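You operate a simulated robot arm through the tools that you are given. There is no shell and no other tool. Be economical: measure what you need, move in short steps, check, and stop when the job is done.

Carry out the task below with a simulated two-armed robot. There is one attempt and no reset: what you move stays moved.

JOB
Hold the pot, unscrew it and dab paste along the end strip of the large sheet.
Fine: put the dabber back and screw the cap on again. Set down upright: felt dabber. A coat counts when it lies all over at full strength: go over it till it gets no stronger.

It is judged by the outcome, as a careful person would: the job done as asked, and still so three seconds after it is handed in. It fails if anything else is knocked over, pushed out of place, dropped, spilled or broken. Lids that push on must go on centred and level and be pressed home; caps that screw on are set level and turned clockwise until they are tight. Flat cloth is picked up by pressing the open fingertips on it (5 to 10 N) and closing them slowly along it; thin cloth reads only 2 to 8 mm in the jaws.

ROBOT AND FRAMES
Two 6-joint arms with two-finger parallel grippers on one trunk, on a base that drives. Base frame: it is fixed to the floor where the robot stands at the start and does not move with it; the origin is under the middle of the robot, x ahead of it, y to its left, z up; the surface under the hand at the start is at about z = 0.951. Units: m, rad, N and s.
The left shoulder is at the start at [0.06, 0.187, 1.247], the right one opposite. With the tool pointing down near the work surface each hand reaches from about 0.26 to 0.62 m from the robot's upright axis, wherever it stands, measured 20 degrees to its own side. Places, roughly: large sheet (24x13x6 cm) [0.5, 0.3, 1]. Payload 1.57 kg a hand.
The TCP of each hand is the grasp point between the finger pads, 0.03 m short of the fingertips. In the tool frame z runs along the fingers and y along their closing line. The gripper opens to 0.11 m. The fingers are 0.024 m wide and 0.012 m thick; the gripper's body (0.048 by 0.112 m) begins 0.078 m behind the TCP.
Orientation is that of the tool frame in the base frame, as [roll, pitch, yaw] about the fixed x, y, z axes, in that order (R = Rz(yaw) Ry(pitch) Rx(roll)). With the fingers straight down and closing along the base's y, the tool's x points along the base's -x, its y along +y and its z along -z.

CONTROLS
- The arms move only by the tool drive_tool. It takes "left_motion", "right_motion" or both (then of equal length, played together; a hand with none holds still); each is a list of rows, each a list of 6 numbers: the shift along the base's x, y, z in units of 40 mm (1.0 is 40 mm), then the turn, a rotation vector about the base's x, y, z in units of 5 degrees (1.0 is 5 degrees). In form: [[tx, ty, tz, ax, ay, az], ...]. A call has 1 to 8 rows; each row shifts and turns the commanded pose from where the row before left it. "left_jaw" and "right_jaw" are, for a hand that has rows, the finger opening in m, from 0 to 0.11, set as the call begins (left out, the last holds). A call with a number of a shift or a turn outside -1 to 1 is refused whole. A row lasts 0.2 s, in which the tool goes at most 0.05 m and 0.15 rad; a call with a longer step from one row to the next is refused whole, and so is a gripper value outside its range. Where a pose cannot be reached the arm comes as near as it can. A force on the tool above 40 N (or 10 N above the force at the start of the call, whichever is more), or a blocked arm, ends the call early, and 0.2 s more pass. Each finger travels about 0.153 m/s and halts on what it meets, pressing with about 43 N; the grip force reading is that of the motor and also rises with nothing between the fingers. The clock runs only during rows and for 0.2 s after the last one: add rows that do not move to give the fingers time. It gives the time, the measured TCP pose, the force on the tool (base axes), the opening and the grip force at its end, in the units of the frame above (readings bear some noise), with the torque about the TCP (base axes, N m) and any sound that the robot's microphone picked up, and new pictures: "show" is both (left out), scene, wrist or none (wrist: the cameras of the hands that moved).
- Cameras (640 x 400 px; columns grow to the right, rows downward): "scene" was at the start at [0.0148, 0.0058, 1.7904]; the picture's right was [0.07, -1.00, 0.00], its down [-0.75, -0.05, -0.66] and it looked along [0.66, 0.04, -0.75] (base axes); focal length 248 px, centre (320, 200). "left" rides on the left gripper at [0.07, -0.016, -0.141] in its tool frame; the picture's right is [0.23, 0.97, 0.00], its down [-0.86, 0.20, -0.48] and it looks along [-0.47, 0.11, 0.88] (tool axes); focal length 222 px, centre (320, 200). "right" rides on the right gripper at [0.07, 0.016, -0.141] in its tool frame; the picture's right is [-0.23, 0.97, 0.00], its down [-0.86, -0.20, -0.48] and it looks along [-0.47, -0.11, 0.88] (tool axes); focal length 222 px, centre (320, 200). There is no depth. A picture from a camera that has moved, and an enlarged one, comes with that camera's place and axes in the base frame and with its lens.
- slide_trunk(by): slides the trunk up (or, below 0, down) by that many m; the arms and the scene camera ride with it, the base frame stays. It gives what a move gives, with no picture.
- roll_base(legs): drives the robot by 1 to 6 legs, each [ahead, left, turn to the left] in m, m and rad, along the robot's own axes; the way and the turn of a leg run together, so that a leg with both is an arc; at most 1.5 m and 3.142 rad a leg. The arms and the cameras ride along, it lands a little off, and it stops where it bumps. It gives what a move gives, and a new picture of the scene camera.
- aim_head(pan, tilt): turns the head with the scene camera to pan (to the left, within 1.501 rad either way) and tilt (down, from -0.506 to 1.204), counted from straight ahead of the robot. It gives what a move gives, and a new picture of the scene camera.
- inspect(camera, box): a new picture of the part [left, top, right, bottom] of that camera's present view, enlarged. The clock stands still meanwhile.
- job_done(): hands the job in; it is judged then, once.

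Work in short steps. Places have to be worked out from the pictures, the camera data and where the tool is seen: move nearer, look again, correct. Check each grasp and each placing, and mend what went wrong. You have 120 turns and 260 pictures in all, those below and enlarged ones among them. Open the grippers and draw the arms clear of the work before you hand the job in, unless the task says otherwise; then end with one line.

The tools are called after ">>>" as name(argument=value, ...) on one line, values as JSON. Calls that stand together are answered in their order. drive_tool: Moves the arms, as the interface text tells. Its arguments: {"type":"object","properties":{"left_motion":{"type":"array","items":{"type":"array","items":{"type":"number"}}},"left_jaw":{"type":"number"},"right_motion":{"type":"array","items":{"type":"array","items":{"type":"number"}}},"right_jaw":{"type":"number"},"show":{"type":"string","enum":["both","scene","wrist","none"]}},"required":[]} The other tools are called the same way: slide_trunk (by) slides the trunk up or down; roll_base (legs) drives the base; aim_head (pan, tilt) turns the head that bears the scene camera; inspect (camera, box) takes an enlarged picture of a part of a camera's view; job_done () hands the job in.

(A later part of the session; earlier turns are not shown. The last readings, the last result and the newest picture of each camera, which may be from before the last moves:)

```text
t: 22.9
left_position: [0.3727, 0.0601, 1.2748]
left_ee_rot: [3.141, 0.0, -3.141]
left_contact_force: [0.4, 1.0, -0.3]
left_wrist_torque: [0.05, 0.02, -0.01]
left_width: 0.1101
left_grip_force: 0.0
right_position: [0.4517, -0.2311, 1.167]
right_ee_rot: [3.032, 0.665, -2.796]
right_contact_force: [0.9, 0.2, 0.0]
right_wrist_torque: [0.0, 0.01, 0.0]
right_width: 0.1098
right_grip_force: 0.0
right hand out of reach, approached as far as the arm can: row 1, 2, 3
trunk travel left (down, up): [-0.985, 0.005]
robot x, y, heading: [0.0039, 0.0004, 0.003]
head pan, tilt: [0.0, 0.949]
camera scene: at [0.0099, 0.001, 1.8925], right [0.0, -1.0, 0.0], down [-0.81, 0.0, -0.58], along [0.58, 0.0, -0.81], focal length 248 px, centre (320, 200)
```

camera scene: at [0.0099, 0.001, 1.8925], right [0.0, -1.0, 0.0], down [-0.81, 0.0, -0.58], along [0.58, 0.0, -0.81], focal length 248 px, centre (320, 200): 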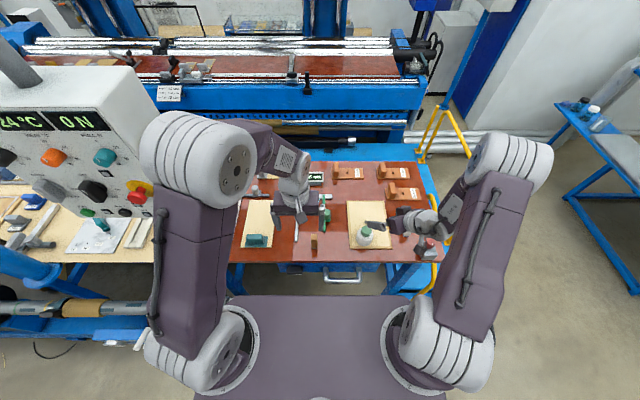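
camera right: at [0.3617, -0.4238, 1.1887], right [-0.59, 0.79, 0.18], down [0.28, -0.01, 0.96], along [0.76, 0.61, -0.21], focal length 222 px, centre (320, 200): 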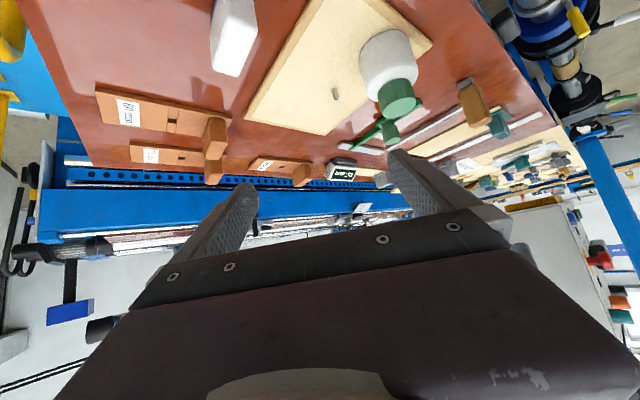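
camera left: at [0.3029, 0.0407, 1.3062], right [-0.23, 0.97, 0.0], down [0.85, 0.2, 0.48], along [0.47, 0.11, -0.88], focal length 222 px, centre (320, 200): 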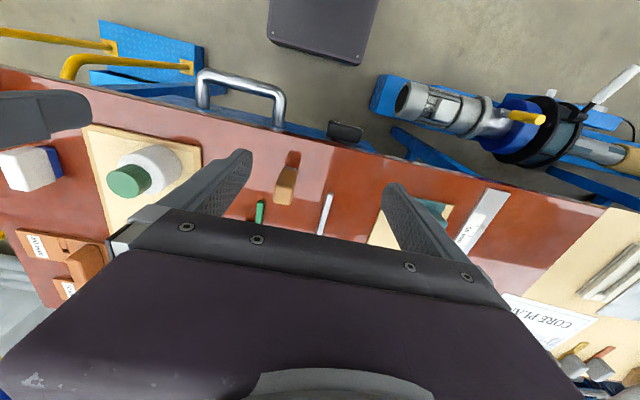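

It's free now (rows 4–5 were reachable). I correct the small roll error, tilt a bit more, and go lower.

>>> drive_tool(right_motion=[[0, 0, -0.3, -0.46, -0.17, -0.39], [0, 0, -0.4, -0.46, -0.17, -0.39], [-0.1, 0, -0.4, 0.34, -0.94, 0], [-0.2, -0.1, -0.4, 0.34, -0.94, 0], [0, 0, 0, 0, 0, 0]], show="both")

```text
t: 24.1
left_position: [0.3732, 0.0596, 1.2737]
left_ee_rot: [-3.142, -0.002, 3.14]
left_contact_force: [0.5, 0.3, -0.1]
left_wrist_torque: [-0.02, 0.02, 0.04]
left_width: 0.11
left_grip_force: 0.1
right_position: [0.5196, -0.2746, 1.1514]
right_ee_rot: [3.119, 0.835, -2.809]
right_contact_force: [0.0, 0.5, -0.5]
right_wrist_torque: [-0.02, 0.03, -0.01]
right_width: 0.11
right_grip_force: 0.1
right hand out of reach, approached as far as the arm can: row 1, 2, 3, 4
trunk travel left (down, up): [-0.985, 0.005]
robot x, y, heading: [0.0019, -0.0027, 0.006]
head pan, tilt: [0.0, 0.949]
camera scene: at [0.0096, 0.0012, 1.8925], right [0.0, -1.0, 0.0], down [-0.81, 0.0, -0.58], along [0.58, 0.0, -0.81], focal length 248 px, centre (320, 200)
camera right: at [0.3707, -0.3121, 1.1944], right [-0.19, 0.96, 0.18], down [0.28, -0.13, 0.95], along [0.94, 0.23, -0.25], focal length 222 px, centre (320, 200)
```

scene: 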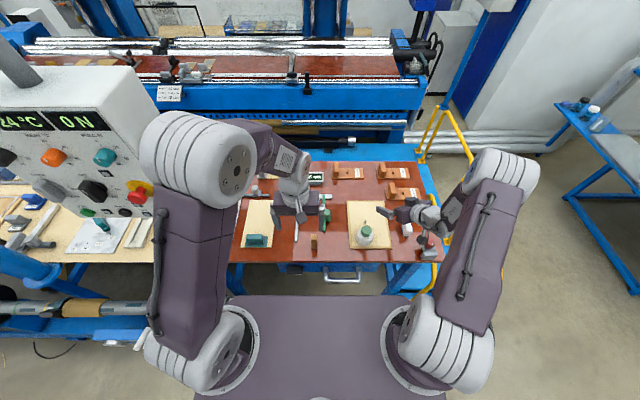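
right: 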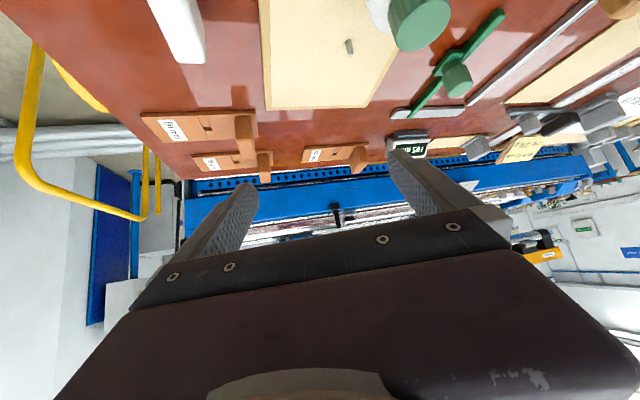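

Raising the trunk made it worse: the wrist pitch is the limit, so a lower shoulder should help. I raise both hands first, then lower the trunk.

>>> drive_tool(left_motion=[[0, 0, 0.8, 0, 0, 0], [0, 0, 0.8, 0, 0, 0], [0, 0, 0.8, 0, 0, 0], [0, 0, 0.8, 0, 0, 0], [0, 0, 0.8, 0, 0, 0], [0, 0, 0.8, 0, 0, 0], [0, 0, 0.2, 0, 0, 0], [0, 0, 0, 0, 0, 0]], right_motion=[[0, 0, 1, 0, 0.5, 0], [0, 0, 1, 0, 0.5, 0], [0, 0, 1, 0, 0.5, 0], [0, 0, 1, 0, 0.5, 0], [0, 0, 1, 0, 0.5, 0], [0, 0, 1, 0, 0.5, 0], [0, 0, 1, 0, 0.5, 0], [0, 0, 0.5, 0, 0, 0]], show="none")

>>> slide_trunk(by=-0.27)

```text
t: 25.9
left_position: [0.3721, 0.0596, 1.4745]
left_ee_rot: [-3.141, 0.0, -3.141]
left_contact_force: [-0.5, 0.0, 0.0]
left_wrist_torque: [-0.02, -0.02, 0.01]
left_width: 0.1097
left_grip_force: 0.0
right_position: [0.517, -0.2765, 1.4513]
right_ee_rot: [3.02, 0.547, -2.875]
right_contact_force: [0.5, 0.9, 0.0]
right_wrist_torque: [0.01, 0.02, 0.0]
right_width: 0.11
right_grip_force: 0.0
trunk travel left (down, up): [-0.985, 0.005]
robot x, y, heading: [-0.0018, 0.0004, 0.004]
head pan, tilt: [0.0, 0.949]
```

```text
t: 28.7
left_position: [0.3724, 0.0595, 1.2053]
left_ee_rot: [3.142, -0.001, -3.141]
left_contact_force: [-0.7, 0.7, -0.8]
left_wrist_torque: [0.0, -0.02, -0.02]
left_width: 0.1102
left_grip_force: 0.0
right_position: [0.5183, -0.2761, 1.181]
right_ee_rot: [3.019, 0.548, -2.874]
right_contact_force: [-0.1, 0.8, 0.2]
right_wrist_torque: [-0.02, -0.03, -0.01]
right_width: 0.1102
right_grip_force: 0.0
trunk travel left (down, up): [-0.715, 0.275]
robot x, y, heading: [0.0002, -0.0016, -0.001]
head pan, tilt: [0.0, 0.949]
```

Shoulder is now near z 1.09. I correct the roll, tilt again, and pull back to a stand-off in front of the pot, staying above it.

>>> drive_tool(right_motion=[[-0.5, 0.2, 0, -0.57, -0.16, -0.36], [-0.5, 0.2, 0, -0.57, -0.16, -0.36], [-0.5, 0.2, 0, 0.32, -0.89, 0], [-0.5, 0.2, 0, 0.32, -0.89, 0], [-0.5, 0.2, 0, 0.32, -0.89, 0], [-0.4, 0.2, 0, 0.24, -0.66, 0], [0, 0, -0.5, 0, 0, 0], [0, 0, 0, 0, 0, 0]], show="both")

```text
t: 30.5
left_position: [0.3721, 0.0599, 1.2044]
left_ee_rot: [-3.14, -0.001, -3.14]
left_contact_force: [1.1, 0.1, 0.0]
left_wrist_torque: [0.0, 0.02, -0.01]
left_width: 0.11
left_grip_force: 0.0
right_position: [0.4024, -0.2283, 1.1605]
right_ee_rot: [3.105, 0.857, -2.898]
right_contact_force: [-0.7, -0.5, 0.0]
right_wrist_torque: [0.01, 0.04, 0.02]
right_width: 0.11
right_grip_force: 0.0
trunk travel left (down, up): [-0.715, 0.275]
robot x, y, heading: [-0.0018, -0.0002, 0.002]
head pan, tilt: [0.0, 0.949]
camera scene: at [0.0092, 0.0007, 1.6225], right [0.0, -1.0, 0.0], down [-0.81, 0.0, -0.58], along [0.58, 0.0, -0.81], focal length 248 px, centre (320, 200)
camera right: at [0.2506, -0.2535, 1.2011], right [-0.12, 0.97, 0.2], down [0.25, -0.16, 0.95], along [0.96, 0.16, -0.22], focal length 222 px, centre (320, 200)
```

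scene: 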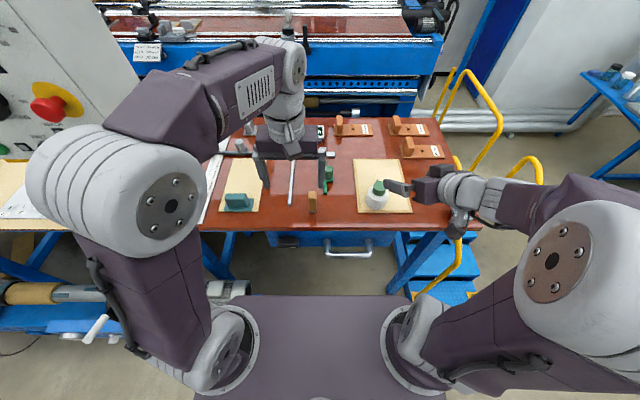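
right: 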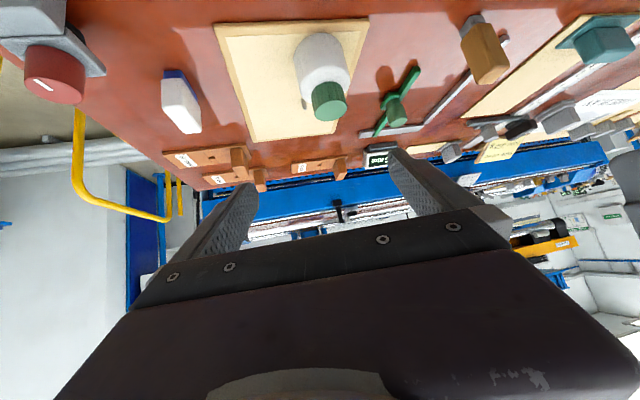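

Now no reach problem. Down to the stand-off (0.391,-0.203,1.06).

>>> drive_tool(right_motion=[[-0.1, 0.2, -0.8, -0.27, -0.07, -0.32], [-0.1, 0.2, -0.8, 0, 0, 0], [-0.08, 0.22, -0.9, 0, 0, 0], [0, 0, 0, 0, 0, 0]], show="both")

```text
t: 31.5
left_position: [0.3718, 0.0594, 1.2049]
left_ee_rot: [-3.14, 0.0, -3.141]
left_contact_force: [0.6, 0.1, -0.7]
left_wrist_torque: [-0.02, -0.03, 0.04]
left_width: 0.11
left_grip_force: 0.0
right_position: [0.4359, -0.223, 1.0821]
right_ee_rot: [3.14, 0.855, -2.897]
right_contact_force: [0.3, 0.6, -0.4]
right_wrist_torque: [0.01, 0.02, -0.03]
right_width: 0.1099
right_grip_force: 0.0
right hand out of reach, approached as far as the arm can: row 1, 2, 3
trunk travel left (down, up): [-0.715, 0.275]
robot x, y, heading: [0.0017, 0.0014, -0.001]
head pan, tilt: [0.0, 0.949]
camera scene: at [0.0087, 0.0009, 1.6225], right [0.0, -1.0, 0.0], down [-0.81, 0.0, -0.58], along [0.58, 0.0, -0.81], focal length 248 px, centre (320, 200)
camera right: at [0.2833, -0.2439, 1.1218], right [-0.09, 0.98, 0.17], down [0.24, -0.15, 0.96], along [0.97, 0.13, -0.22], focal length 222 px, centre (320, 200)
```

scene: 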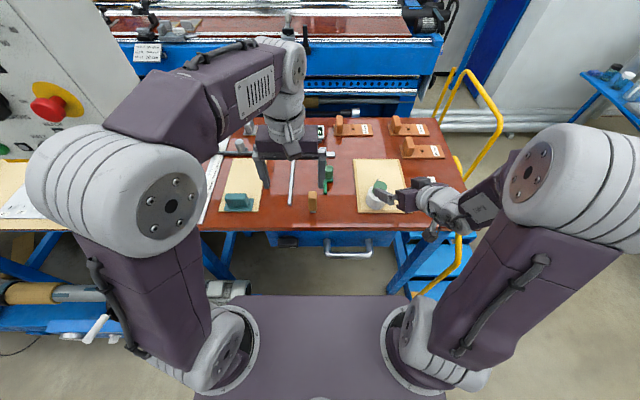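
right: 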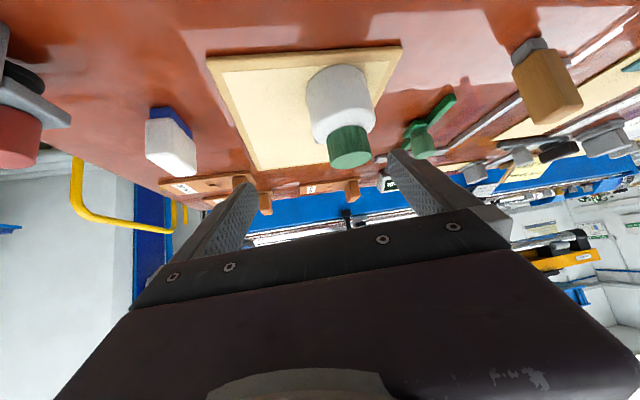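

Lowering helped; I need another ~0.12 lower. Lift both hands again, then lower the trunk.

>>> drive_tool(left_motion=[[0, 0, 1, 0, 0, 0], [0, 0, 1, 0, 0, 0], [0, 0, 1, 0, 0, 0], [0, 0, 0, 0, 0, 0]], right_motion=[[-0.1, 0, 1, 0, 0, 0], [-0.1, 0, 1, 0, 0, 0], [-0.1, 0.1, 1, 0, 0, 0], [0, 0, 0, 0, 0, 0]], show="none")

>>> slide_trunk(by=-0.12)

>>> drive_tool(right_motion=[[-0.2, 0.1, 0, 0, 0, 0], [-0.2, 0.1, 0, 0, 0, 0], [0, 0, 0, 0, 0, 0]], show="both")

```text
t: 32.5
left_position: [0.3713, 0.0608, 1.3232]
left_ee_rot: [-3.141, 0.0, -3.142]
left_contact_force: [-0.2, 0.1, -0.2]
left_wrist_torque: [-0.03, 0.0, 0.07]
left_width: 0.1099
left_grip_force: 0.1
right_position: [0.4227, -0.2193, 1.2002]
right_ee_rot: [3.14, 0.858, -2.897]
right_contact_force: [0.0, 0.9, 0.6]
right_wrist_torque: [-0.02, 0.01, -0.03]
right_width: 0.1101
right_grip_force: 0.1
trunk travel left (down, up): [-0.715, 0.275]
robot x, y, heading: [0.0002, 0.0004, 0.001]
head pan, tilt: [0.0, 0.949]
```

```text
t: 34.0
left_position: [0.3712, 0.0613, 1.205]
left_ee_rot: [3.14, 0.0, -3.139]
left_contact_force: [-0.1, -0.4, 0.5]
left_wrist_torque: [-0.01, 0.03, -0.01]
left_width: 0.1099
left_grip_force: 0.1
right_position: [0.4221, -0.2185, 1.0815]
right_ee_rot: [-3.141, 0.858, -2.899]
right_contact_force: [0.4, -0.3, -0.4]
right_wrist_torque: [-0.01, -0.03, 0.0]
right_width: 0.1103
right_grip_force: 0.1
trunk travel left (down, up): [-0.595, 0.395]
robot x, y, heading: [-0.0013, 0.0009, -0.002]
head pan, tilt: [0.0, 0.949]
```

```text
t: 34.8
left_position: [0.3712, 0.0609, 1.2044]
left_ee_rot: [3.141, -0.001, 3.141]
left_contact_force: [0.0, -0.2, 0.2]
left_wrist_torque: [0.02, -0.01, -0.03]
left_width: 0.1102
left_grip_force: 0.0
right_position: [0.4067, -0.2115, 1.0814]
right_ee_rot: [-3.141, 0.857, -2.9]
right_contact_force: [0.5, 0.0, 0.0]
right_wrist_torque: [0.01, -0.03, 0.0]
right_width: 0.1102
right_grip_force: 0.0
trunk travel left (down, up): [-0.595, 0.395]
robot x, y, heading: [-0.0007, 0.0002, 0.002]
head pan, tilt: [0.0, 0.949]
camera scene: at [0.0098, 0.0004, 1.5025], right [0.0, -1.0, 0.0], down [-0.81, 0.0, -0.58], along [0.58, 0.0, -0.81], focal length 248 px, centre (320, 200)
camera right: at [0.2542, -0.231, 1.1209], right [-0.09, 0.98, 0.17], down [0.24, -0.15, 0.96], along [0.97, 0.13, -0.22], focal length 222 px, centre (320, 200)
```

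scene: 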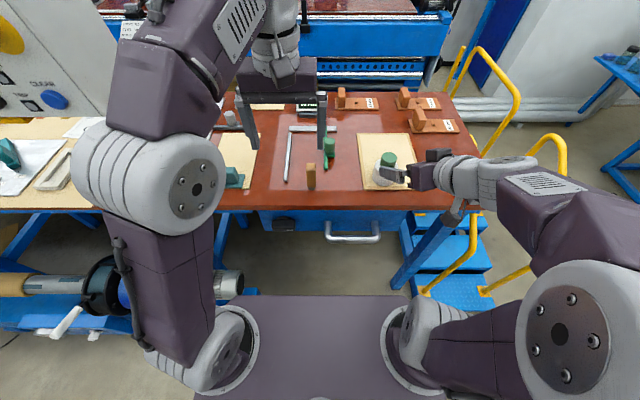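
right: 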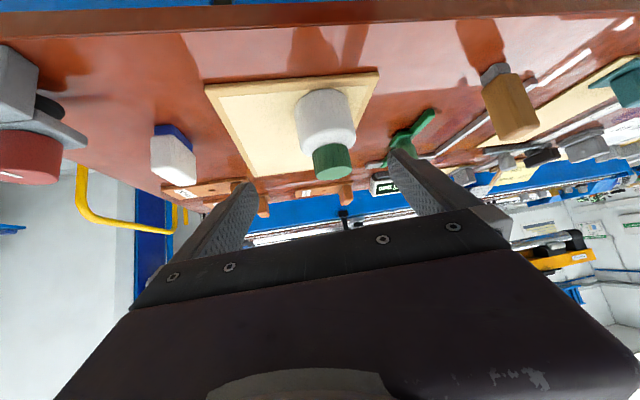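

Reachable now. I advance halfway along the approach line, aligning y first.

>>> drive_tool(right_motion=[[0, 0.35, -0.2, 0, 0, 0], [0.2, 0.1, -0.5, 0, 0, 0], [0.38, 0.04, -0.58, 0, 0, 0], [0, 0, 0, 0, 0, 0]], show="both")

```text
t: 35.8
left_position: [0.37, 0.0617, 1.2039]
left_ee_rot: [3.14, 0.001, 3.141]
left_contact_force: [-0.3, 0.1, 0.5]
left_wrist_torque: [0.0, 0.01, 0.03]
left_width: 0.1097
left_grip_force: 0.0
right_position: [0.4289, -0.1895, 1.0306]
right_ee_rot: [-3.141, 0.857, -2.897]
right_contact_force: [0.2, 0.5, 0.0]
right_wrist_torque: [0.01, -0.03, 0.01]
right_width: 0.11
right_grip_force: 0.1
trunk travel left (down, up): [-0.595, 0.395]
robot x, y, heading: [-0.0, 0.0021, -0.007]
head pan, tilt: [0.0, 0.949]
camera scene: at [0.0084, 0.0009, 1.5025], right [0.0, -1.0, 0.0], down [-0.81, 0.0, -0.58], along [0.58, 0.0, -0.81], focal length 248 px, centre (320, 200)
camera right: at [0.2762, -0.2108, 1.0699], right [-0.09, 0.98, 0.17], down [0.24, -0.15, 0.96], along [0.97, 0.13, -0.22], focal length 222 px, centre (320, 200)
```

scene: 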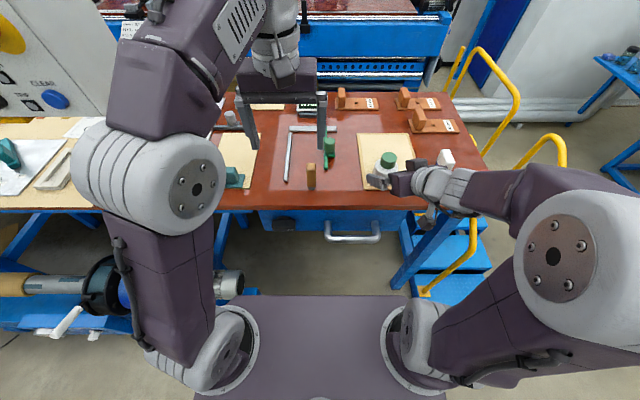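
right: 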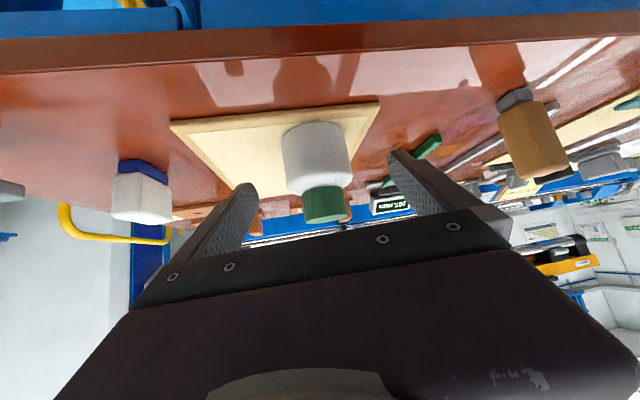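

The pot sits centred between the fingers; its body spans z≈0.965–1.015, the cap ≈1.02–1.046. Final advance, then close gently.

>>> drive_tool(right_motion=[[0.45, 0.05, -0.4, 0, 0, 0], [0.43, 0.06, -0.46, 0, 0, 0], [0, 0, 0, 0, 0, 0]], show="wrist")

```text
t: 36.6
left_position: [0.3711, 0.0601, 1.2038]
left_ee_rot: [3.141, 0.0, -3.141]
left_contact_force: [0.4, -0.1, 0.6]
left_wrist_torque: [-0.01, 0.02, 0.0]
left_width: 0.1098
left_grip_force: 0.0
right_position: [0.4637, -0.1857, 0.9954]
right_ee_rot: [-3.141, 0.857, -2.899]
right_contact_force: [0.4, -0.1, -0.1]
right_wrist_torque: [-0.01, -0.01, -0.02]
right_width: 0.1101
right_grip_force: 0.0
trunk travel left (down, up): [-0.595, 0.395]
robot x, y, heading: [-0.0005, -0.0011, -0.001]
head pan, tilt: [0.0, 0.949]
camera right: at [0.3119, -0.2066, 1.0356], right [-0.09, 0.98, 0.17], down [0.24, -0.15, 0.96], along [0.97, 0.13, -0.22], focal length 222 px, centre (320, 200)
```

right: 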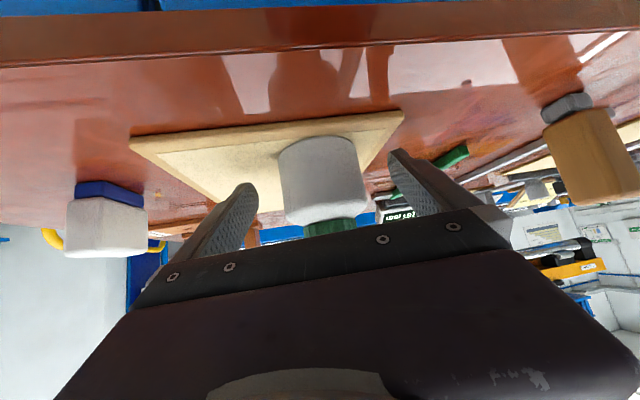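

Positioned; close the right jaw on the pot body.

>>> drive_tool(right_motion=[[0, 0, 0, 0, 0, 0], [0, 0, 0, 0, 0, 0], [0, 0, 0, 0, 0, 0]], right_jaw=0.05, show="both")

```text
t: 37.4
left_position: [0.3717, 0.0597, 1.2042]
left_ee_rot: [3.141, 0.0, -3.141]
left_contact_force: [0.5, -0.4, -0.7]
left_wrist_torque: [0.02, 0.01, -0.04]
left_width: 0.11
left_grip_force: 0.0
right_position: [0.4642, -0.1869, 0.9957]
right_ee_rot: [-3.14, 0.857, -2.899]
right_contact_force: [0.8, 0.8, -0.7]
right_wrist_torque: [-0.02, 0.03, -0.01]
right_width: 0.0621
right_grip_force: 43.0
trunk travel left (down, up): [-0.595, 0.395]
robot x, y, heading: [0.0036, 0.0004, -0.006]
head pan, tilt: [0.0, 0.949]
camera scene: at [0.0096, 0.0005, 1.5025], right [0.0, -1.0, 0.0], down [-0.81, 0.0, -0.58], along [0.58, 0.0, -0.81], focal length 248 px, centre (320, 200)
camera right: at [0.3122, -0.2068, 1.0354], right [-0.09, 0.98, 0.17], down [0.24, -0.15, 0.96], along [0.97, 0.13, -0.22], focal length 222 px, centre (320, 200)
```

scene: 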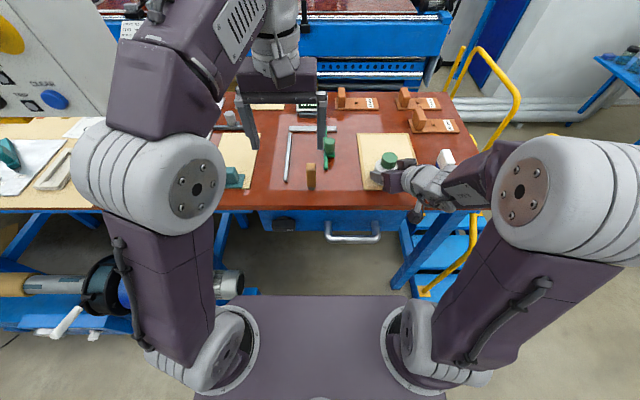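
right: 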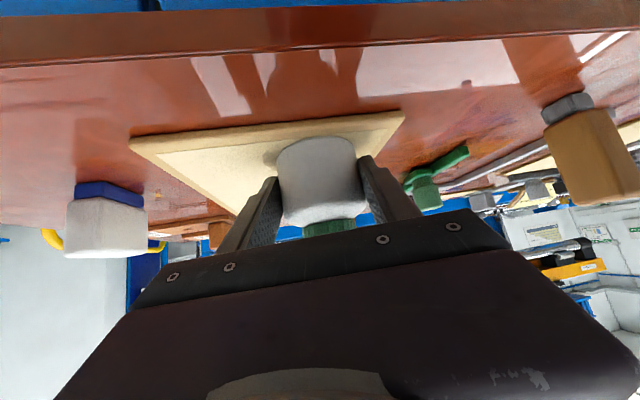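

Pot gripped (diameter ≈62 mm). Now I bring the left hand over the cap, turning it −40° first so there's range to unscrew (counter-clockwise).

>>> drive_tool(left_motion=[[0.33, -0.76, 0, 0, 0, -1], [0.33, -0.76, 0, 0, 0, -1], [0.33, -0.76, 0, 0, 0, -1], [0.33, -0.76, 0, 0, 0, -1], [0.33, -0.76, 0, 0, 0, -1], [0.33, -0.76, 0, 0, 0, -1], [0.33, -0.76, 0, 0, 0, -1], [0.33, -0.76, 0, 0, 0, -1]], show="both")

```text
t: 39.2
left_position: [0.3951, -0.1192, 1.1188]
left_ee_rot: [3.141, -0.002, 2.44]
left_contact_force: [0.5, 0.2, 0.1]
left_wrist_torque: [0.01, -0.01, 0.0]
left_width: 0.1102
left_grip_force: 0.1
left hand out of reach, approached as far as the arm can: row 2, 3, 4, 5, 6, 7, 8
right_position: [0.4648, -0.1871, 0.9953]
right_ee_rot: [3.14, 0.857, -2.9]
right_contact_force: [0.6, -0.2, -0.2]
right_wrist_torque: [0.0, 0.04, 0.02]
right_width: 0.0621
right_grip_force: 43.5
trunk travel left (down, up): [-0.595, 0.395]
robot x, y, heading: [-0.003, 0.0002, -0.001]
head pan, tilt: [0.0, 0.949]
camera scene: at [0.0099, -0.0003, 1.5025], right [0.0, -1.0, 0.0], down [-0.81, 0.0, -0.58], along [0.58, 0.0, -0.81], focal length 248 px, centre (320, 200)
camera left: at [0.3313, -0.0866, 1.261], right [0.45, 0.89, 0.0], down [0.78, -0.4, 0.48], along [0.43, -0.22, -0.88], focal length 222 px, centre (320, 200)
```

scene: 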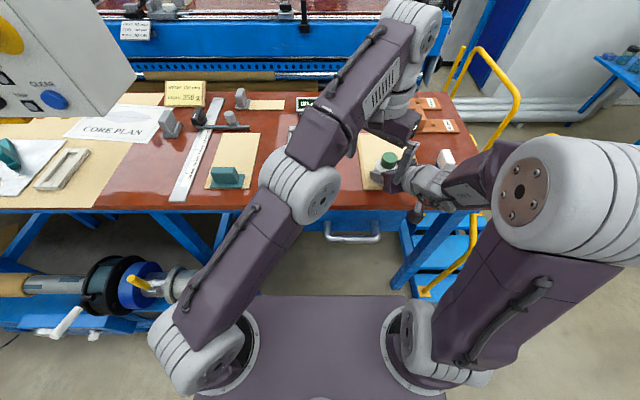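
left: 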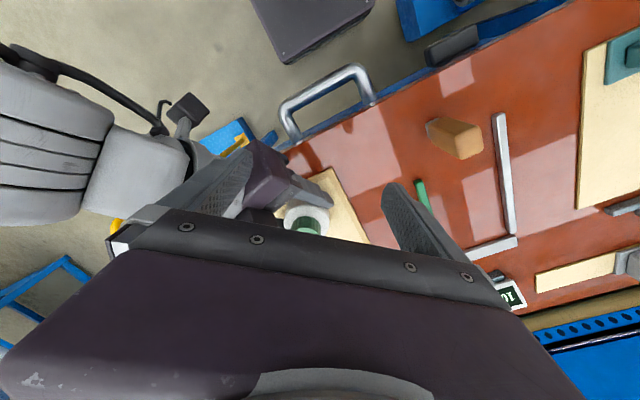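

The left arm can't reach that far with the low trunk. I retreat the left hand and let the right hand carry the pot over to the middle of the table (about (0.45,-0.03)).

>>> drive_tool(left_motion=[[0, 0.8, 0.5, 0, 0, 0], [0, 0.8, 0.5, 0, 0, 0], [0, 0.8, 0.5, 0, 0, 0], [0, 0.8, 0.3, 0, 0, 0], [0, 0.8, 0, 0, 0, 0], [0, 0.8, 0, 0, 0, 0]], right_motion=[[0, 0, 0, 0, 0, 0], [0, 0, 0, 0, 0, 0], [0, 0, 0, 0, 0, 0], [0, 0, 0.3, 0, 0, 0], [0, 0, 0.3, 0, 0, 0], [0, 0, 0.4, 0, 0, 0]], show="scene")

>>> drive_tool(right_motion=[[-0.1, 0.5, 0, 0, 0, 0.5], [-0.1, 0.5, 0, 0, 0, 0.5], [-0.1, 0.5, 0, 0, 0, 0.5], [-0.1, 0.5, 0, 0, 0, 0.5], [-0.1, 0.5, 0, 0, 0, 0.5], [-0.1, 0.5, 0, 0, 0, 0.5], [0, 0.5, 0, 0, 0, 0], [0, 0, 0, 0, 0, 0]], show="both")

```text
t: 40.6
left_position: [0.3937, 0.0737, 1.1916]
left_ee_rot: [-3.141, 0.0, 2.443]
left_contact_force: [0.0, 0.4, -0.1]
left_wrist_torque: [-0.04, 0.0, -0.02]
left_width: 0.1097
left_grip_force: 0.1
right_position: [0.4649, -0.1854, 1.0361]
right_ee_rot: [-3.14, 0.859, -2.896]
right_contact_force: [0.3, -0.5, -0.2]
right_wrist_torque: [0.02, 0.02, -0.04]
right_width: 0.0613
right_grip_force: 30.6
trunk travel left (down, up): [-0.595, 0.395]
robot x, y, heading: [-0.0032, -0.0004, 0.002]
head pan, tilt: [0.0, 0.949]
camera scene: at [0.009, 0.0019, 1.5025], right [0.0, -1.0, 0.0], down [-0.81, 0.0, -0.58], along [0.58, 0.0, -0.81], focal length 248 px, centre (320, 200)
```

scene: 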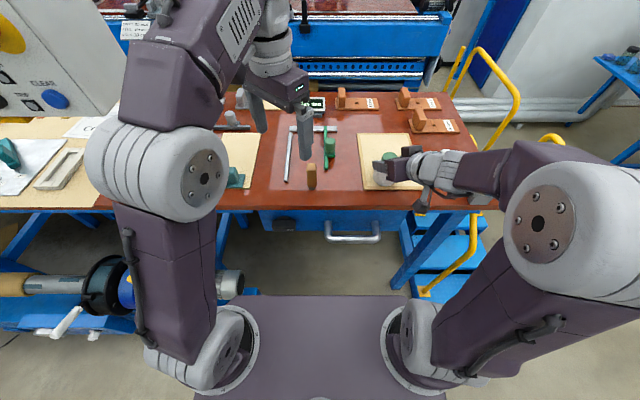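

```text
t: 42.4
left_position: [0.3935, 0.0725, 1.1903]
left_ee_rot: [3.141, 0.0, 2.443]
left_contact_force: [0.1, -0.4, 1.0]
left_wrist_torque: [0.02, 0.01, -0.02]
left_width: 0.1098
left_grip_force: 0.1
right_position: [0.4418, -0.0468, 1.0366]
right_ee_rot: [-3.142, 0.857, -2.635]
right_contact_force: [-0.4, 0.6, -1.0]
right_wrist_torque: [-0.02, 0.01, 0.0]
right_width: 0.0613
right_grip_force: 42.8
trunk travel left (down, up): [-0.595, 0.395]
robot x, y, heading: [-0.0008, 0.0003, -0.001]
head pan, tilt: [0.0, 0.949]
camera scene: at [0.0097, 0.0001, 1.5025], right [0.0, -1.0, 0.0], down [-0.81, 0.0, -0.58], along [0.58, 0.0, -0.81], focal length 248 px, centre (320, 200)
camera right: at [0.2998, -0.1058, 1.0754], right [-0.34, 0.92, 0.17], down [0.27, -0.08, 0.96], along [0.9, 0.37, -0.22], focal length 222 px, centre (320, 200)
```

scene: 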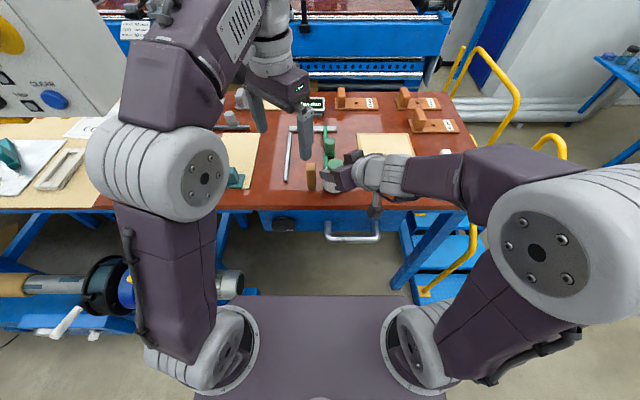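
right: 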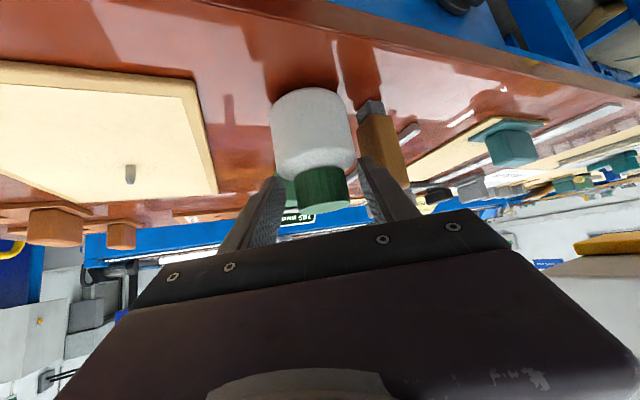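

The pot seems to sit low in the fingers (it may have slipped during the lift). I look closely before lowering it.

>>> inspect(camera="right", box=[220, 60, 440, 240])

>>> inspect(camera="scene", box=[290, 120, 400, 220])

```text
2.22 times, centred on (330, 150) of right
camera zoom: at [0.2998, -0.1058, 1.0754], right [-0.34, 0.92, 0.17], down [0.27, -0.08, 0.96], along [0.9, 0.37, -0.22], focal length 494 px, centre (298, 311)
```

zoom: 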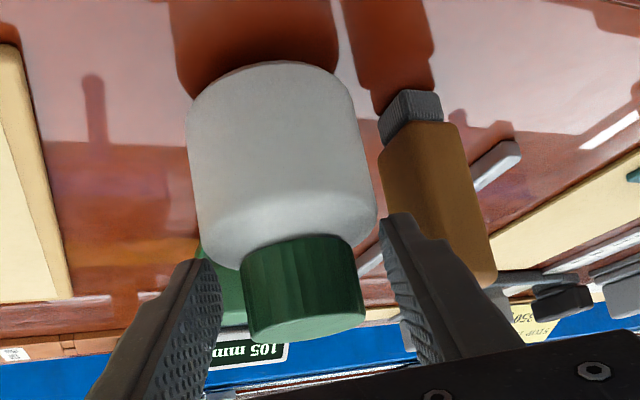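

```text
4.00 times, centred on (345, 170) of scene
camera zoom: at [0.0097, 0.0001, 1.5025], right [0.0, -1.0, 0.0], down [-0.81, 0.0, -0.58], along [0.58, 0.0, -0.81], focal length 990 px, centre (220, 320)
```

zoom: 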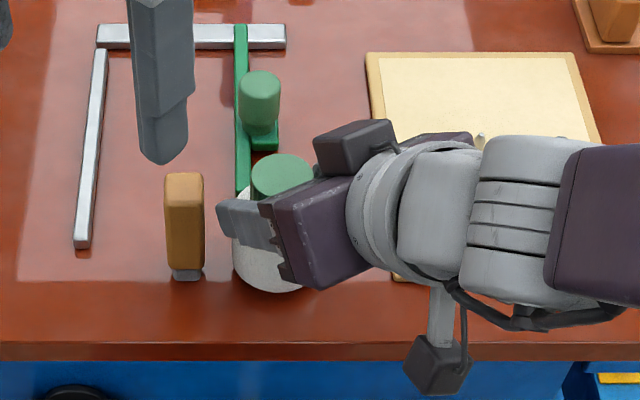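

It slipped: the fingers hold only the top of the body, bottom hovering slightly above the table. I lower it slowly to the table here.

>>> drive_tool(right_motion=[[0, 0, -0.12, 0, 0, 0], [0, 0, -0.12, 0, 0, 0], [0, 0, 0, 0, 0, 0]], show="wrist")

```text
t: 43.2
left_position: [0.3934, 0.0734, 1.1911]
left_ee_rot: [-3.141, -0.001, 2.443]
left_contact_force: [0.0, 0.4, 0.3]
left_wrist_torque: [-0.01, 0.01, 0.03]
left_width: 0.11
left_grip_force: 0.1
right_position: [0.4411, -0.0465, 1.025]
right_ee_rot: [-3.141, 0.857, -2.637]
right_contact_force: [0.3, -1.0, 0.2]
right_wrist_torque: [0.03, 0.01, -0.01]
right_width: 0.0612
right_grip_force: 42.3
trunk travel left (down, up): [-0.595, 0.395]
robot x, y, heading: [0.0022, -0.0019, 0.0]
head pan, tilt: [0.0, 0.949]
camera right: at [0.2993, -0.1054, 1.0657], right [-0.34, 0.92, 0.17], down [0.27, -0.08, 0.96], along [0.9, 0.37, -0.22], focal length 222 px, centre (320, 200)
```

right: 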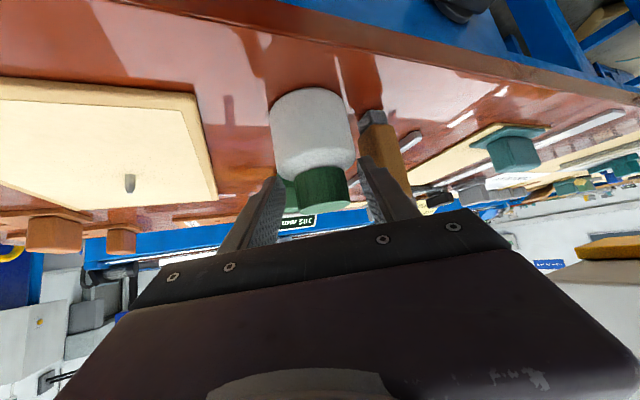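

Pot still follows the hand with no contact force. I keep lowering in small steps.

>>> drive_tool(right_motion=[[0, 0, -0.1, 0, 0, 0], [0, 0, -0.1, 0, 0, 0], [0, 0, 0, 0, 0, 0]], show="wrist")

```text
t: 43.9
left_position: [0.3928, 0.0733, 1.1913]
left_ee_rot: [3.139, 0.0, 2.444]
left_contact_force: [0.2, 0.6, 1.3]
left_wrist_torque: [-0.02, -0.03, 0.0]
left_width: 0.11
left_grip_force: 0.1
right_position: [0.4426, -0.0453, 1.0244]
right_ee_rot: [3.142, 0.876, -2.634]
right_contact_force: [-0.8, -3.1, 12.0]
right_wrist_torque: [-0.13, 0.22, 0.05]
right_width: 0.0613
right_grip_force: 43.5
trunk travel left (down, up): [-0.595, 0.395]
robot x, y, heading: [-0.0007, -0.0009, 0.003]
head pan, tilt: [0.0, 0.949]
stopped in row 3 (right hand): the force on the tool passed its limit at 41 N (the readings are from after the stop); the commanded pose is now the measured one
camera right: at [0.3007, -0.1047, 1.0613], right [-0.34, 0.92, 0.17], down [0.25, -0.09, 0.96], along [0.9, 0.38, -0.2], focal length 222 px, centre (320, 200)
```

right: 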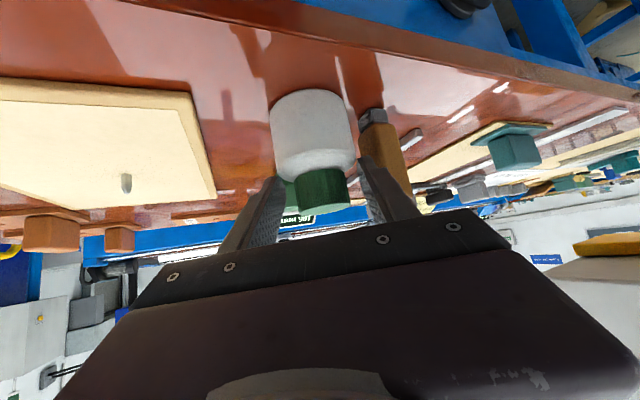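

Pot is on the table. I open the jaw to re-grip lower down on the body.

>>> drive_tool(right_motion=[[0, 0, 0, 0, 0, 0], [0, 0, 0, 0, 0, 0]], right_jaw=0.085, show="both")

```text
t: 44.5
left_position: [0.3938, 0.0737, 1.1916]
left_ee_rot: [3.142, 0.0, 2.444]
left_contact_force: [0.1, 0.5, -0.5]
left_wrist_torque: [0.03, -0.02, -0.02]
left_width: 0.1098
left_grip_force: 0.1
right_position: [0.4432, -0.0454, 1.023]
right_ee_rot: [-3.141, 0.87, -2.638]
right_contact_force: [0.1, 0.1, 0.6]
right_wrist_torque: [-0.01, -0.02, 0.01]
right_width: 0.085
right_grip_force: 0.1
trunk travel left (down, up): [-0.595, 0.395]
robot x, y, heading: [0.001, 0.0003, -0.002]
head pan, tilt: [0.0, 0.949]
camera scene: at [0.0092, 0.0005, 1.5024], right [0.0, -1.0, 0.0], down [-0.81, 0.0, -0.58], along [0.58, 0.0, -0.81], focal length 248 px, centre (320, 200)
camera right: at [0.3009, -0.1049, 1.0602], right [-0.34, 0.92, 0.17], down [0.26, -0.09, 0.96], along [0.9, 0.38, -0.21], focal length 222 px, centre (320, 200)
```

scene: 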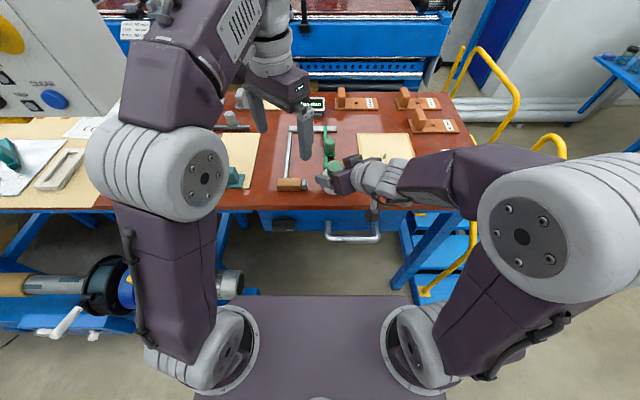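
right: 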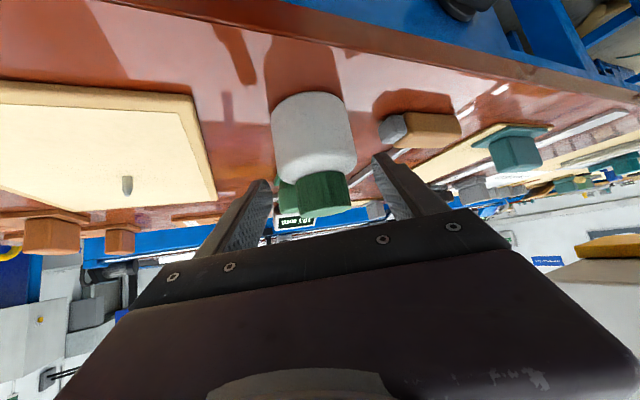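

Opening the jaw toppled the brown block (its place was about (0.447,0.021), nearer than I judged). I'll set it upright again later. First narrow the jaw a little, lower the hand beside the pot, then look.

>>> drive_tool(right_motion=[[0, 0, 0, 0, 0, 0], [0, 0, -0.3, 0, 0, 0], [0, 0, -0.3, 0, 0, 0], [0, 0, -0.3, 0, 0, 0], [0, 0, 0, 0, 0, 0]], right_jaw=0.078, show="wrist")

```text
t: 45.7
left_position: [0.3948, 0.0727, 1.1914]
left_ee_rot: [-3.141, -0.001, 2.446]
left_contact_force: [-0.3, 0.7, 0.5]
left_wrist_torque: [-0.01, 0.02, 0.04]
left_width: 0.11
left_grip_force: 0.0
right_position: [0.4436, -0.0447, 0.9869]
right_ee_rot: [3.141, 0.871, -2.637]
right_contact_force: [0.2, 1.0, -0.9]
right_wrist_torque: [-0.02, 0.03, 0.05]
right_width: 0.0782
right_grip_force: 0.0
trunk travel left (down, up): [-0.595, 0.395]
robot x, y, heading: [-0.0012, -0.0001, -0.001]
head pan, tilt: [0.0, 0.949]
camera right: at [0.3009, -0.1047, 1.024], right [-0.34, 0.92, 0.17], down [0.26, -0.09, 0.96], along [0.9, 0.38, -0.21], focal length 222 px, centre (320, 200)
```

right: 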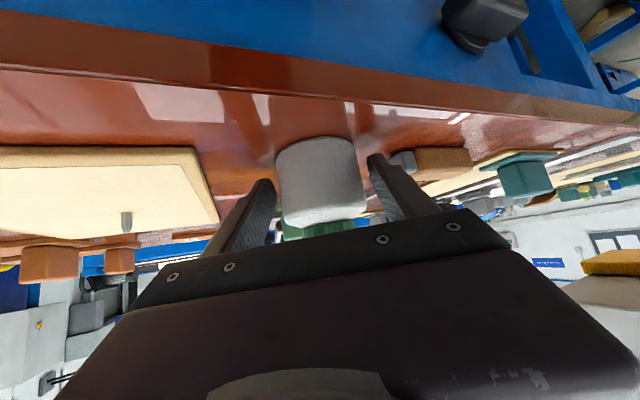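

Good height. I move 6 mm further in for a firmer hold and close.

>>> drive_tool(right_motion=[[0.13, 0.07, 0, 0, 0, 0], [0, 0, 0, 0, 0, 0]], show="none")

>>> drive_tool(right_motion=[[0, 0, 0, 0, 0, 0], [0, 0, 0, 0, 0, 0]], right_jaw=0.04, show="both")

```text
t: 46.3
left_position: [0.395, 0.0725, 1.1915]
left_ee_rot: [3.142, 0.0, 2.442]
left_contact_force: [-0.1, -0.1, -0.5]
left_wrist_torque: [0.0, -0.01, 0.03]
left_width: 0.1101
left_grip_force: 0.2
right_position: [0.448, -0.0435, 0.9853]
right_ee_rot: [-3.141, 0.871, -2.637]
right_contact_force: [-0.4, -0.7, -1.4]
right_wrist_torque: [0.0, 0.01, -0.01]
right_width: 0.0777
right_grip_force: 0.1
trunk travel left (down, up): [-0.595, 0.395]
robot x, y, heading: [0.0005, 0.0006, 0.001]
head pan, tilt: [0.0, 0.949]
```

```text
t: 46.9
left_position: [0.3947, 0.072, 1.1921]
left_ee_rot: [3.14, 0.001, 2.443]
left_contact_force: [0.8, 0.4, -0.3]
left_wrist_torque: [0.0, 0.02, 0.0]
left_width: 0.1102
left_grip_force: 0.0
right_position: [0.448, -0.0429, 0.9851]
right_ee_rot: [3.141, 0.869, -2.638]
right_contact_force: [0.0, -0.1, -0.1]
right_wrist_torque: [0.06, 0.01, 0.0]
right_width: 0.0623
right_grip_force: 42.9
trunk travel left (down, up): [-0.595, 0.395]
robot x, y, heading: [-0.0009, -0.0004, -0.001]
head pan, tilt: [0.0, 0.949]
camera scene: at [0.0095, 0.0003, 1.5025], right [0.0, -1.0, 0.0], down [-0.81, 0.0, -0.58], along [0.58, 0.0, -0.81], focal length 248 px, centre (320, 200)
camera right: at [0.3062, -0.1021, 1.0238], right [-0.34, 0.92, 0.17], down [0.26, -0.09, 0.96], along [0.9, 0.38, -0.21], focal length 222 px, centre (320, 200)
```

scene: 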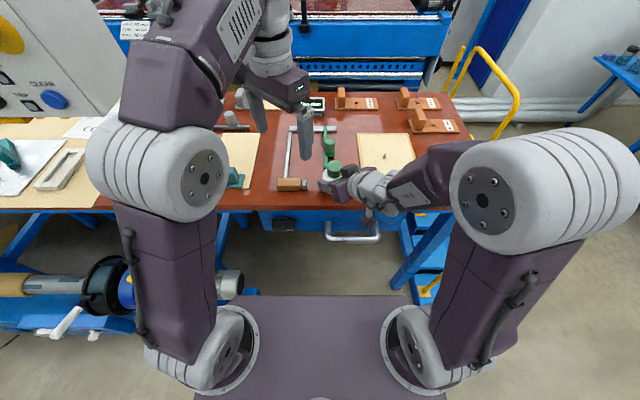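
right: 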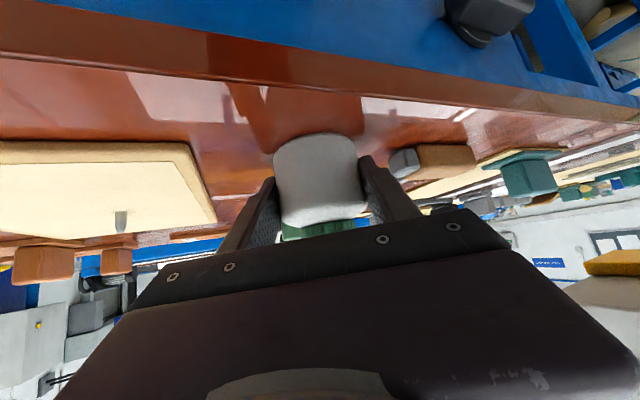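

Pot firmly held. Now locate the cap precisely for the left hand.

>>> inspect(camera="scene", box=[260, 140, 380, 220])

>>> inspect(camera="left", box=[0, 0, 640, 400])

```text
5.00 times, centred on (320, 180) of scene
camera zoom: at [0.0095, 0.0003, 1.5025], right [0.0, -1.0, 0.0], down [-0.81, 0.0, -0.58], along [0.58, 0.0, -0.81], focal length 1237 px, centre (320, 300)
```

zoom: 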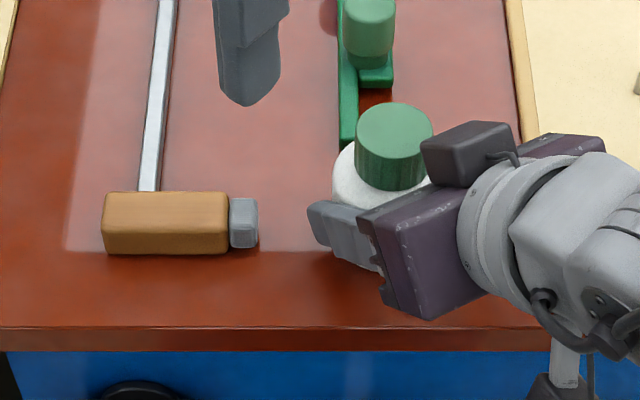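

```text
1.00 times, centred on (320, 200) of left (not enlarged: the box is as wide or as high as the picture)
camera zoom: at [0.3304, 0.1052, 1.3333], right [0.45, 0.89, 0.0], down [0.78, -0.4, 0.48], along [0.43, -0.22, -0.88], focal length 222 px, centre (320, 200)
```

zoom: 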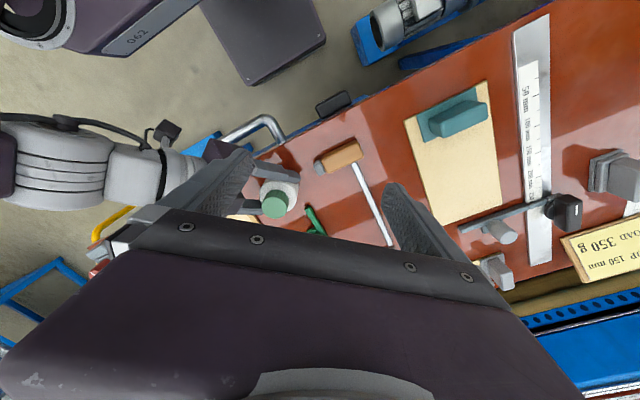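

Cap axis ≈(0.4525,-0.038), top ≈1.035. I bring the left hand above it (tips well clear) to check clearance with the right gripper.

>>> drive_tool(left_motion=[[0.2, -0.5, 0, 0, 0, 0], [0.2, -0.5, 0, 0, 0, 0], [0.25, -0.6, 0, 0, 0, 0], [0.3, -0.6, 0, 0, 0, 0], [0.3, -0.57, -0.4, 0, 0, 0], [0.2, 0, -0.8, 0, 0, 0], [0, 0, 0, 0, 0, 0]], left_jaw=0.065, show="both")

```text
t: 48.5
left_position: [0.4344, -0.0303, 1.1228]
left_ee_rot: [3.141, 0.001, 2.443]
left_contact_force: [0.9, 0.7, 0.3]
left_wrist_torque: [0.0, 0.0, 0.01]
left_width: 0.065
left_grip_force: 0.0
left hand out of reach, approached as far as the arm can: row 3, 4, 5
right_position: [0.4491, -0.0423, 0.986]
right_ee_rot: [3.14, 0.869, -2.637]
right_contact_force: [0.2, -0.3, -0.4]
right_wrist_torque: [0.08, 0.02, 0.03]
right_width: 0.0621
right_grip_force: 42.5
trunk travel left (down, up): [-0.595, 0.395]
robot x, y, heading: [0.0007, -0.0034, -0.002]
head pan, tilt: [0.0, 0.949]
camera scene: at [0.0096, 0.0002, 1.5025], right [0.0, -1.0, 0.0], down [-0.81, 0.0, -0.58], along [0.58, 0.0, -0.81], focal length 248 px, centre (320, 200)
camera left: at [0.372, 0.0035, 1.2648], right [0.45, 0.89, 0.0], down [0.78, -0.4, 0.48], along [0.43, -0.22, -0.88], focal length 222 px, centre (320, 200)
```

scene: 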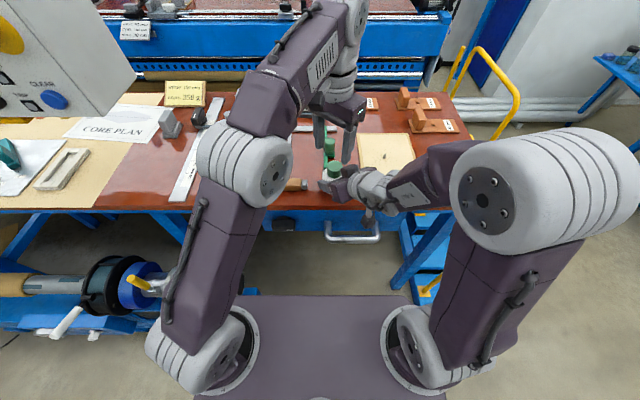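
left: 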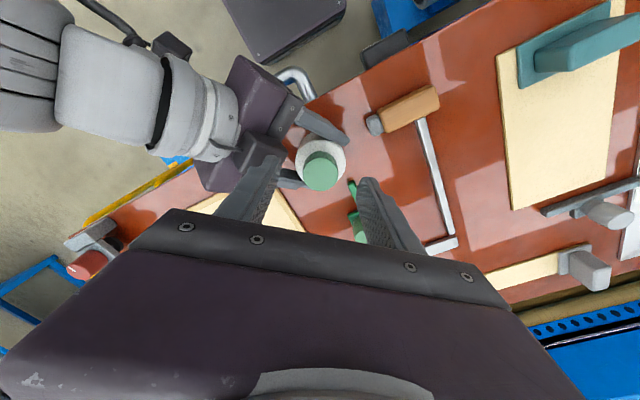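

Lower is reachable. I turn the left hand 25° so its fingers avoid the right gripper's housing, centre over the cap, and go down to z≈1.085.

>>> drive_tool(left_motion=[[0, 0, -0.25, 0, 0, 1], [0.05, -0.05, -0.2, 0, 0, 1], [0.1, -0.05, -0.2, 0, 0, 1], [0.15, -0.05, -0.15, 0, 0, 1], [0.15, -0.05, -0.15, 0, 0, 1], [0, 0, 0, 0, 0, 0]], show="both")

```text
t: 49.0
left_position: [0.4349, -0.029, 1.1128]
left_ee_rot: [3.14, 0.007, 2.58]
left_contact_force: [2.8, 2.7, 3.3]
left_wrist_torque: [-0.03, 0.0, 0.0]
left_width: 0.0609
left_grip_force: 0.1
right_position: [0.4487, -0.0431, 0.9868]
right_ee_rot: [3.138, 0.871, -2.639]
right_contact_force: [-4.6, -0.8, 3.1]
right_wrist_torque: [0.5, -0.55, 0.15]
right_width: 0.0621
right_grip_force: 43.4
trunk travel left (down, up): [-0.595, 0.395]
robot x, y, heading: [-0.0005, 0.001, 0.004]
head pan, tilt: [0.0, 0.949]
stopped in row 2 (left hand): the force on the tool passed its limit at 47 N (the readings are from after the stop); the commanded pose is now the measured one
camera scene: at [0.0082, 0.0008, 1.5026], right [0.0, -1.0, 0.0], down [-0.81, 0.0, -0.58], along [0.58, 0.0, -0.81], focal length 248 px, centre (320, 200)
camera left: at [0.3673, -0.0046, 1.2545], right [0.33, 0.94, 0.0], down [0.83, -0.29, 0.49], along [0.46, -0.16, -0.87], focal length 222 px, centre (320, 200)
```

scene: 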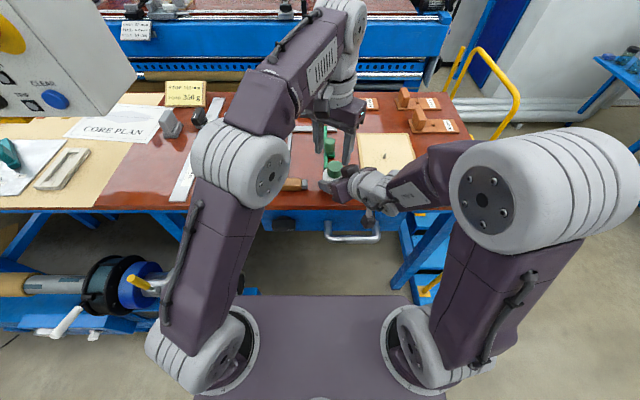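
left: 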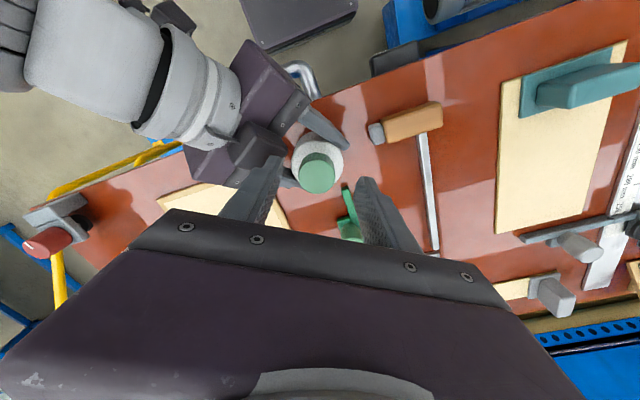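

The left finger touched the housing on top of the right gripper. I lift slightly, turn further away from it, then move over the cap.

>>> drive_tool(left_motion=[[0.1, 0.1, 0.3, 0, 0, 0], [0.1, 0, 0, 0, 0, 1], [0.1, 0, 0, 0, 0, 1], [0.1, -0.1, 0, 0, 0, 1], [0.1, -0.1, 0, 0, 0, 1], [0, -0.1, 0, 0, 0, 1], [0, 0, 0, 0, 0, 0]], left_jaw=0.06, show="wrist")

```text
t: 50.6
left_position: [0.4541, -0.0356, 1.1225]
left_ee_rot: [-3.141, 0.008, 3.016]
left_contact_force: [1.0, -0.5, -0.4]
left_wrist_torque: [-0.02, -0.06, 0.02]
left_width: 0.0603
left_grip_force: 0.0
right_position: [0.448, -0.0439, 0.9856]
right_ee_rot: [3.14, 0.869, -2.642]
right_contact_force: [-0.2, 1.6, 7.9]
right_wrist_torque: [0.15, -0.19, 0.0]
right_width: 0.0622
right_grip_force: 43.1
trunk travel left (down, up): [-0.595, 0.395]
robot x, y, heading: [0.0019, 0.0004, -0.002]
head pan, tilt: [0.0, 0.949]
camera left: at [0.3812, -0.0426, 1.2646], right [-0.1, 0.99, 0.0], down [0.87, 0.09, 0.49], along [0.48, 0.05, -0.87], focal length 222 px, centre (320, 200)
```

left: 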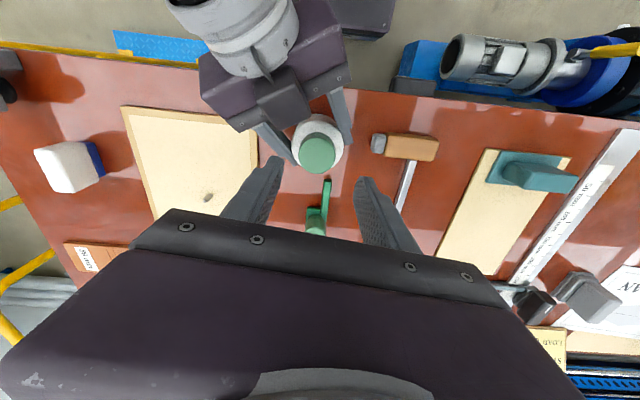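

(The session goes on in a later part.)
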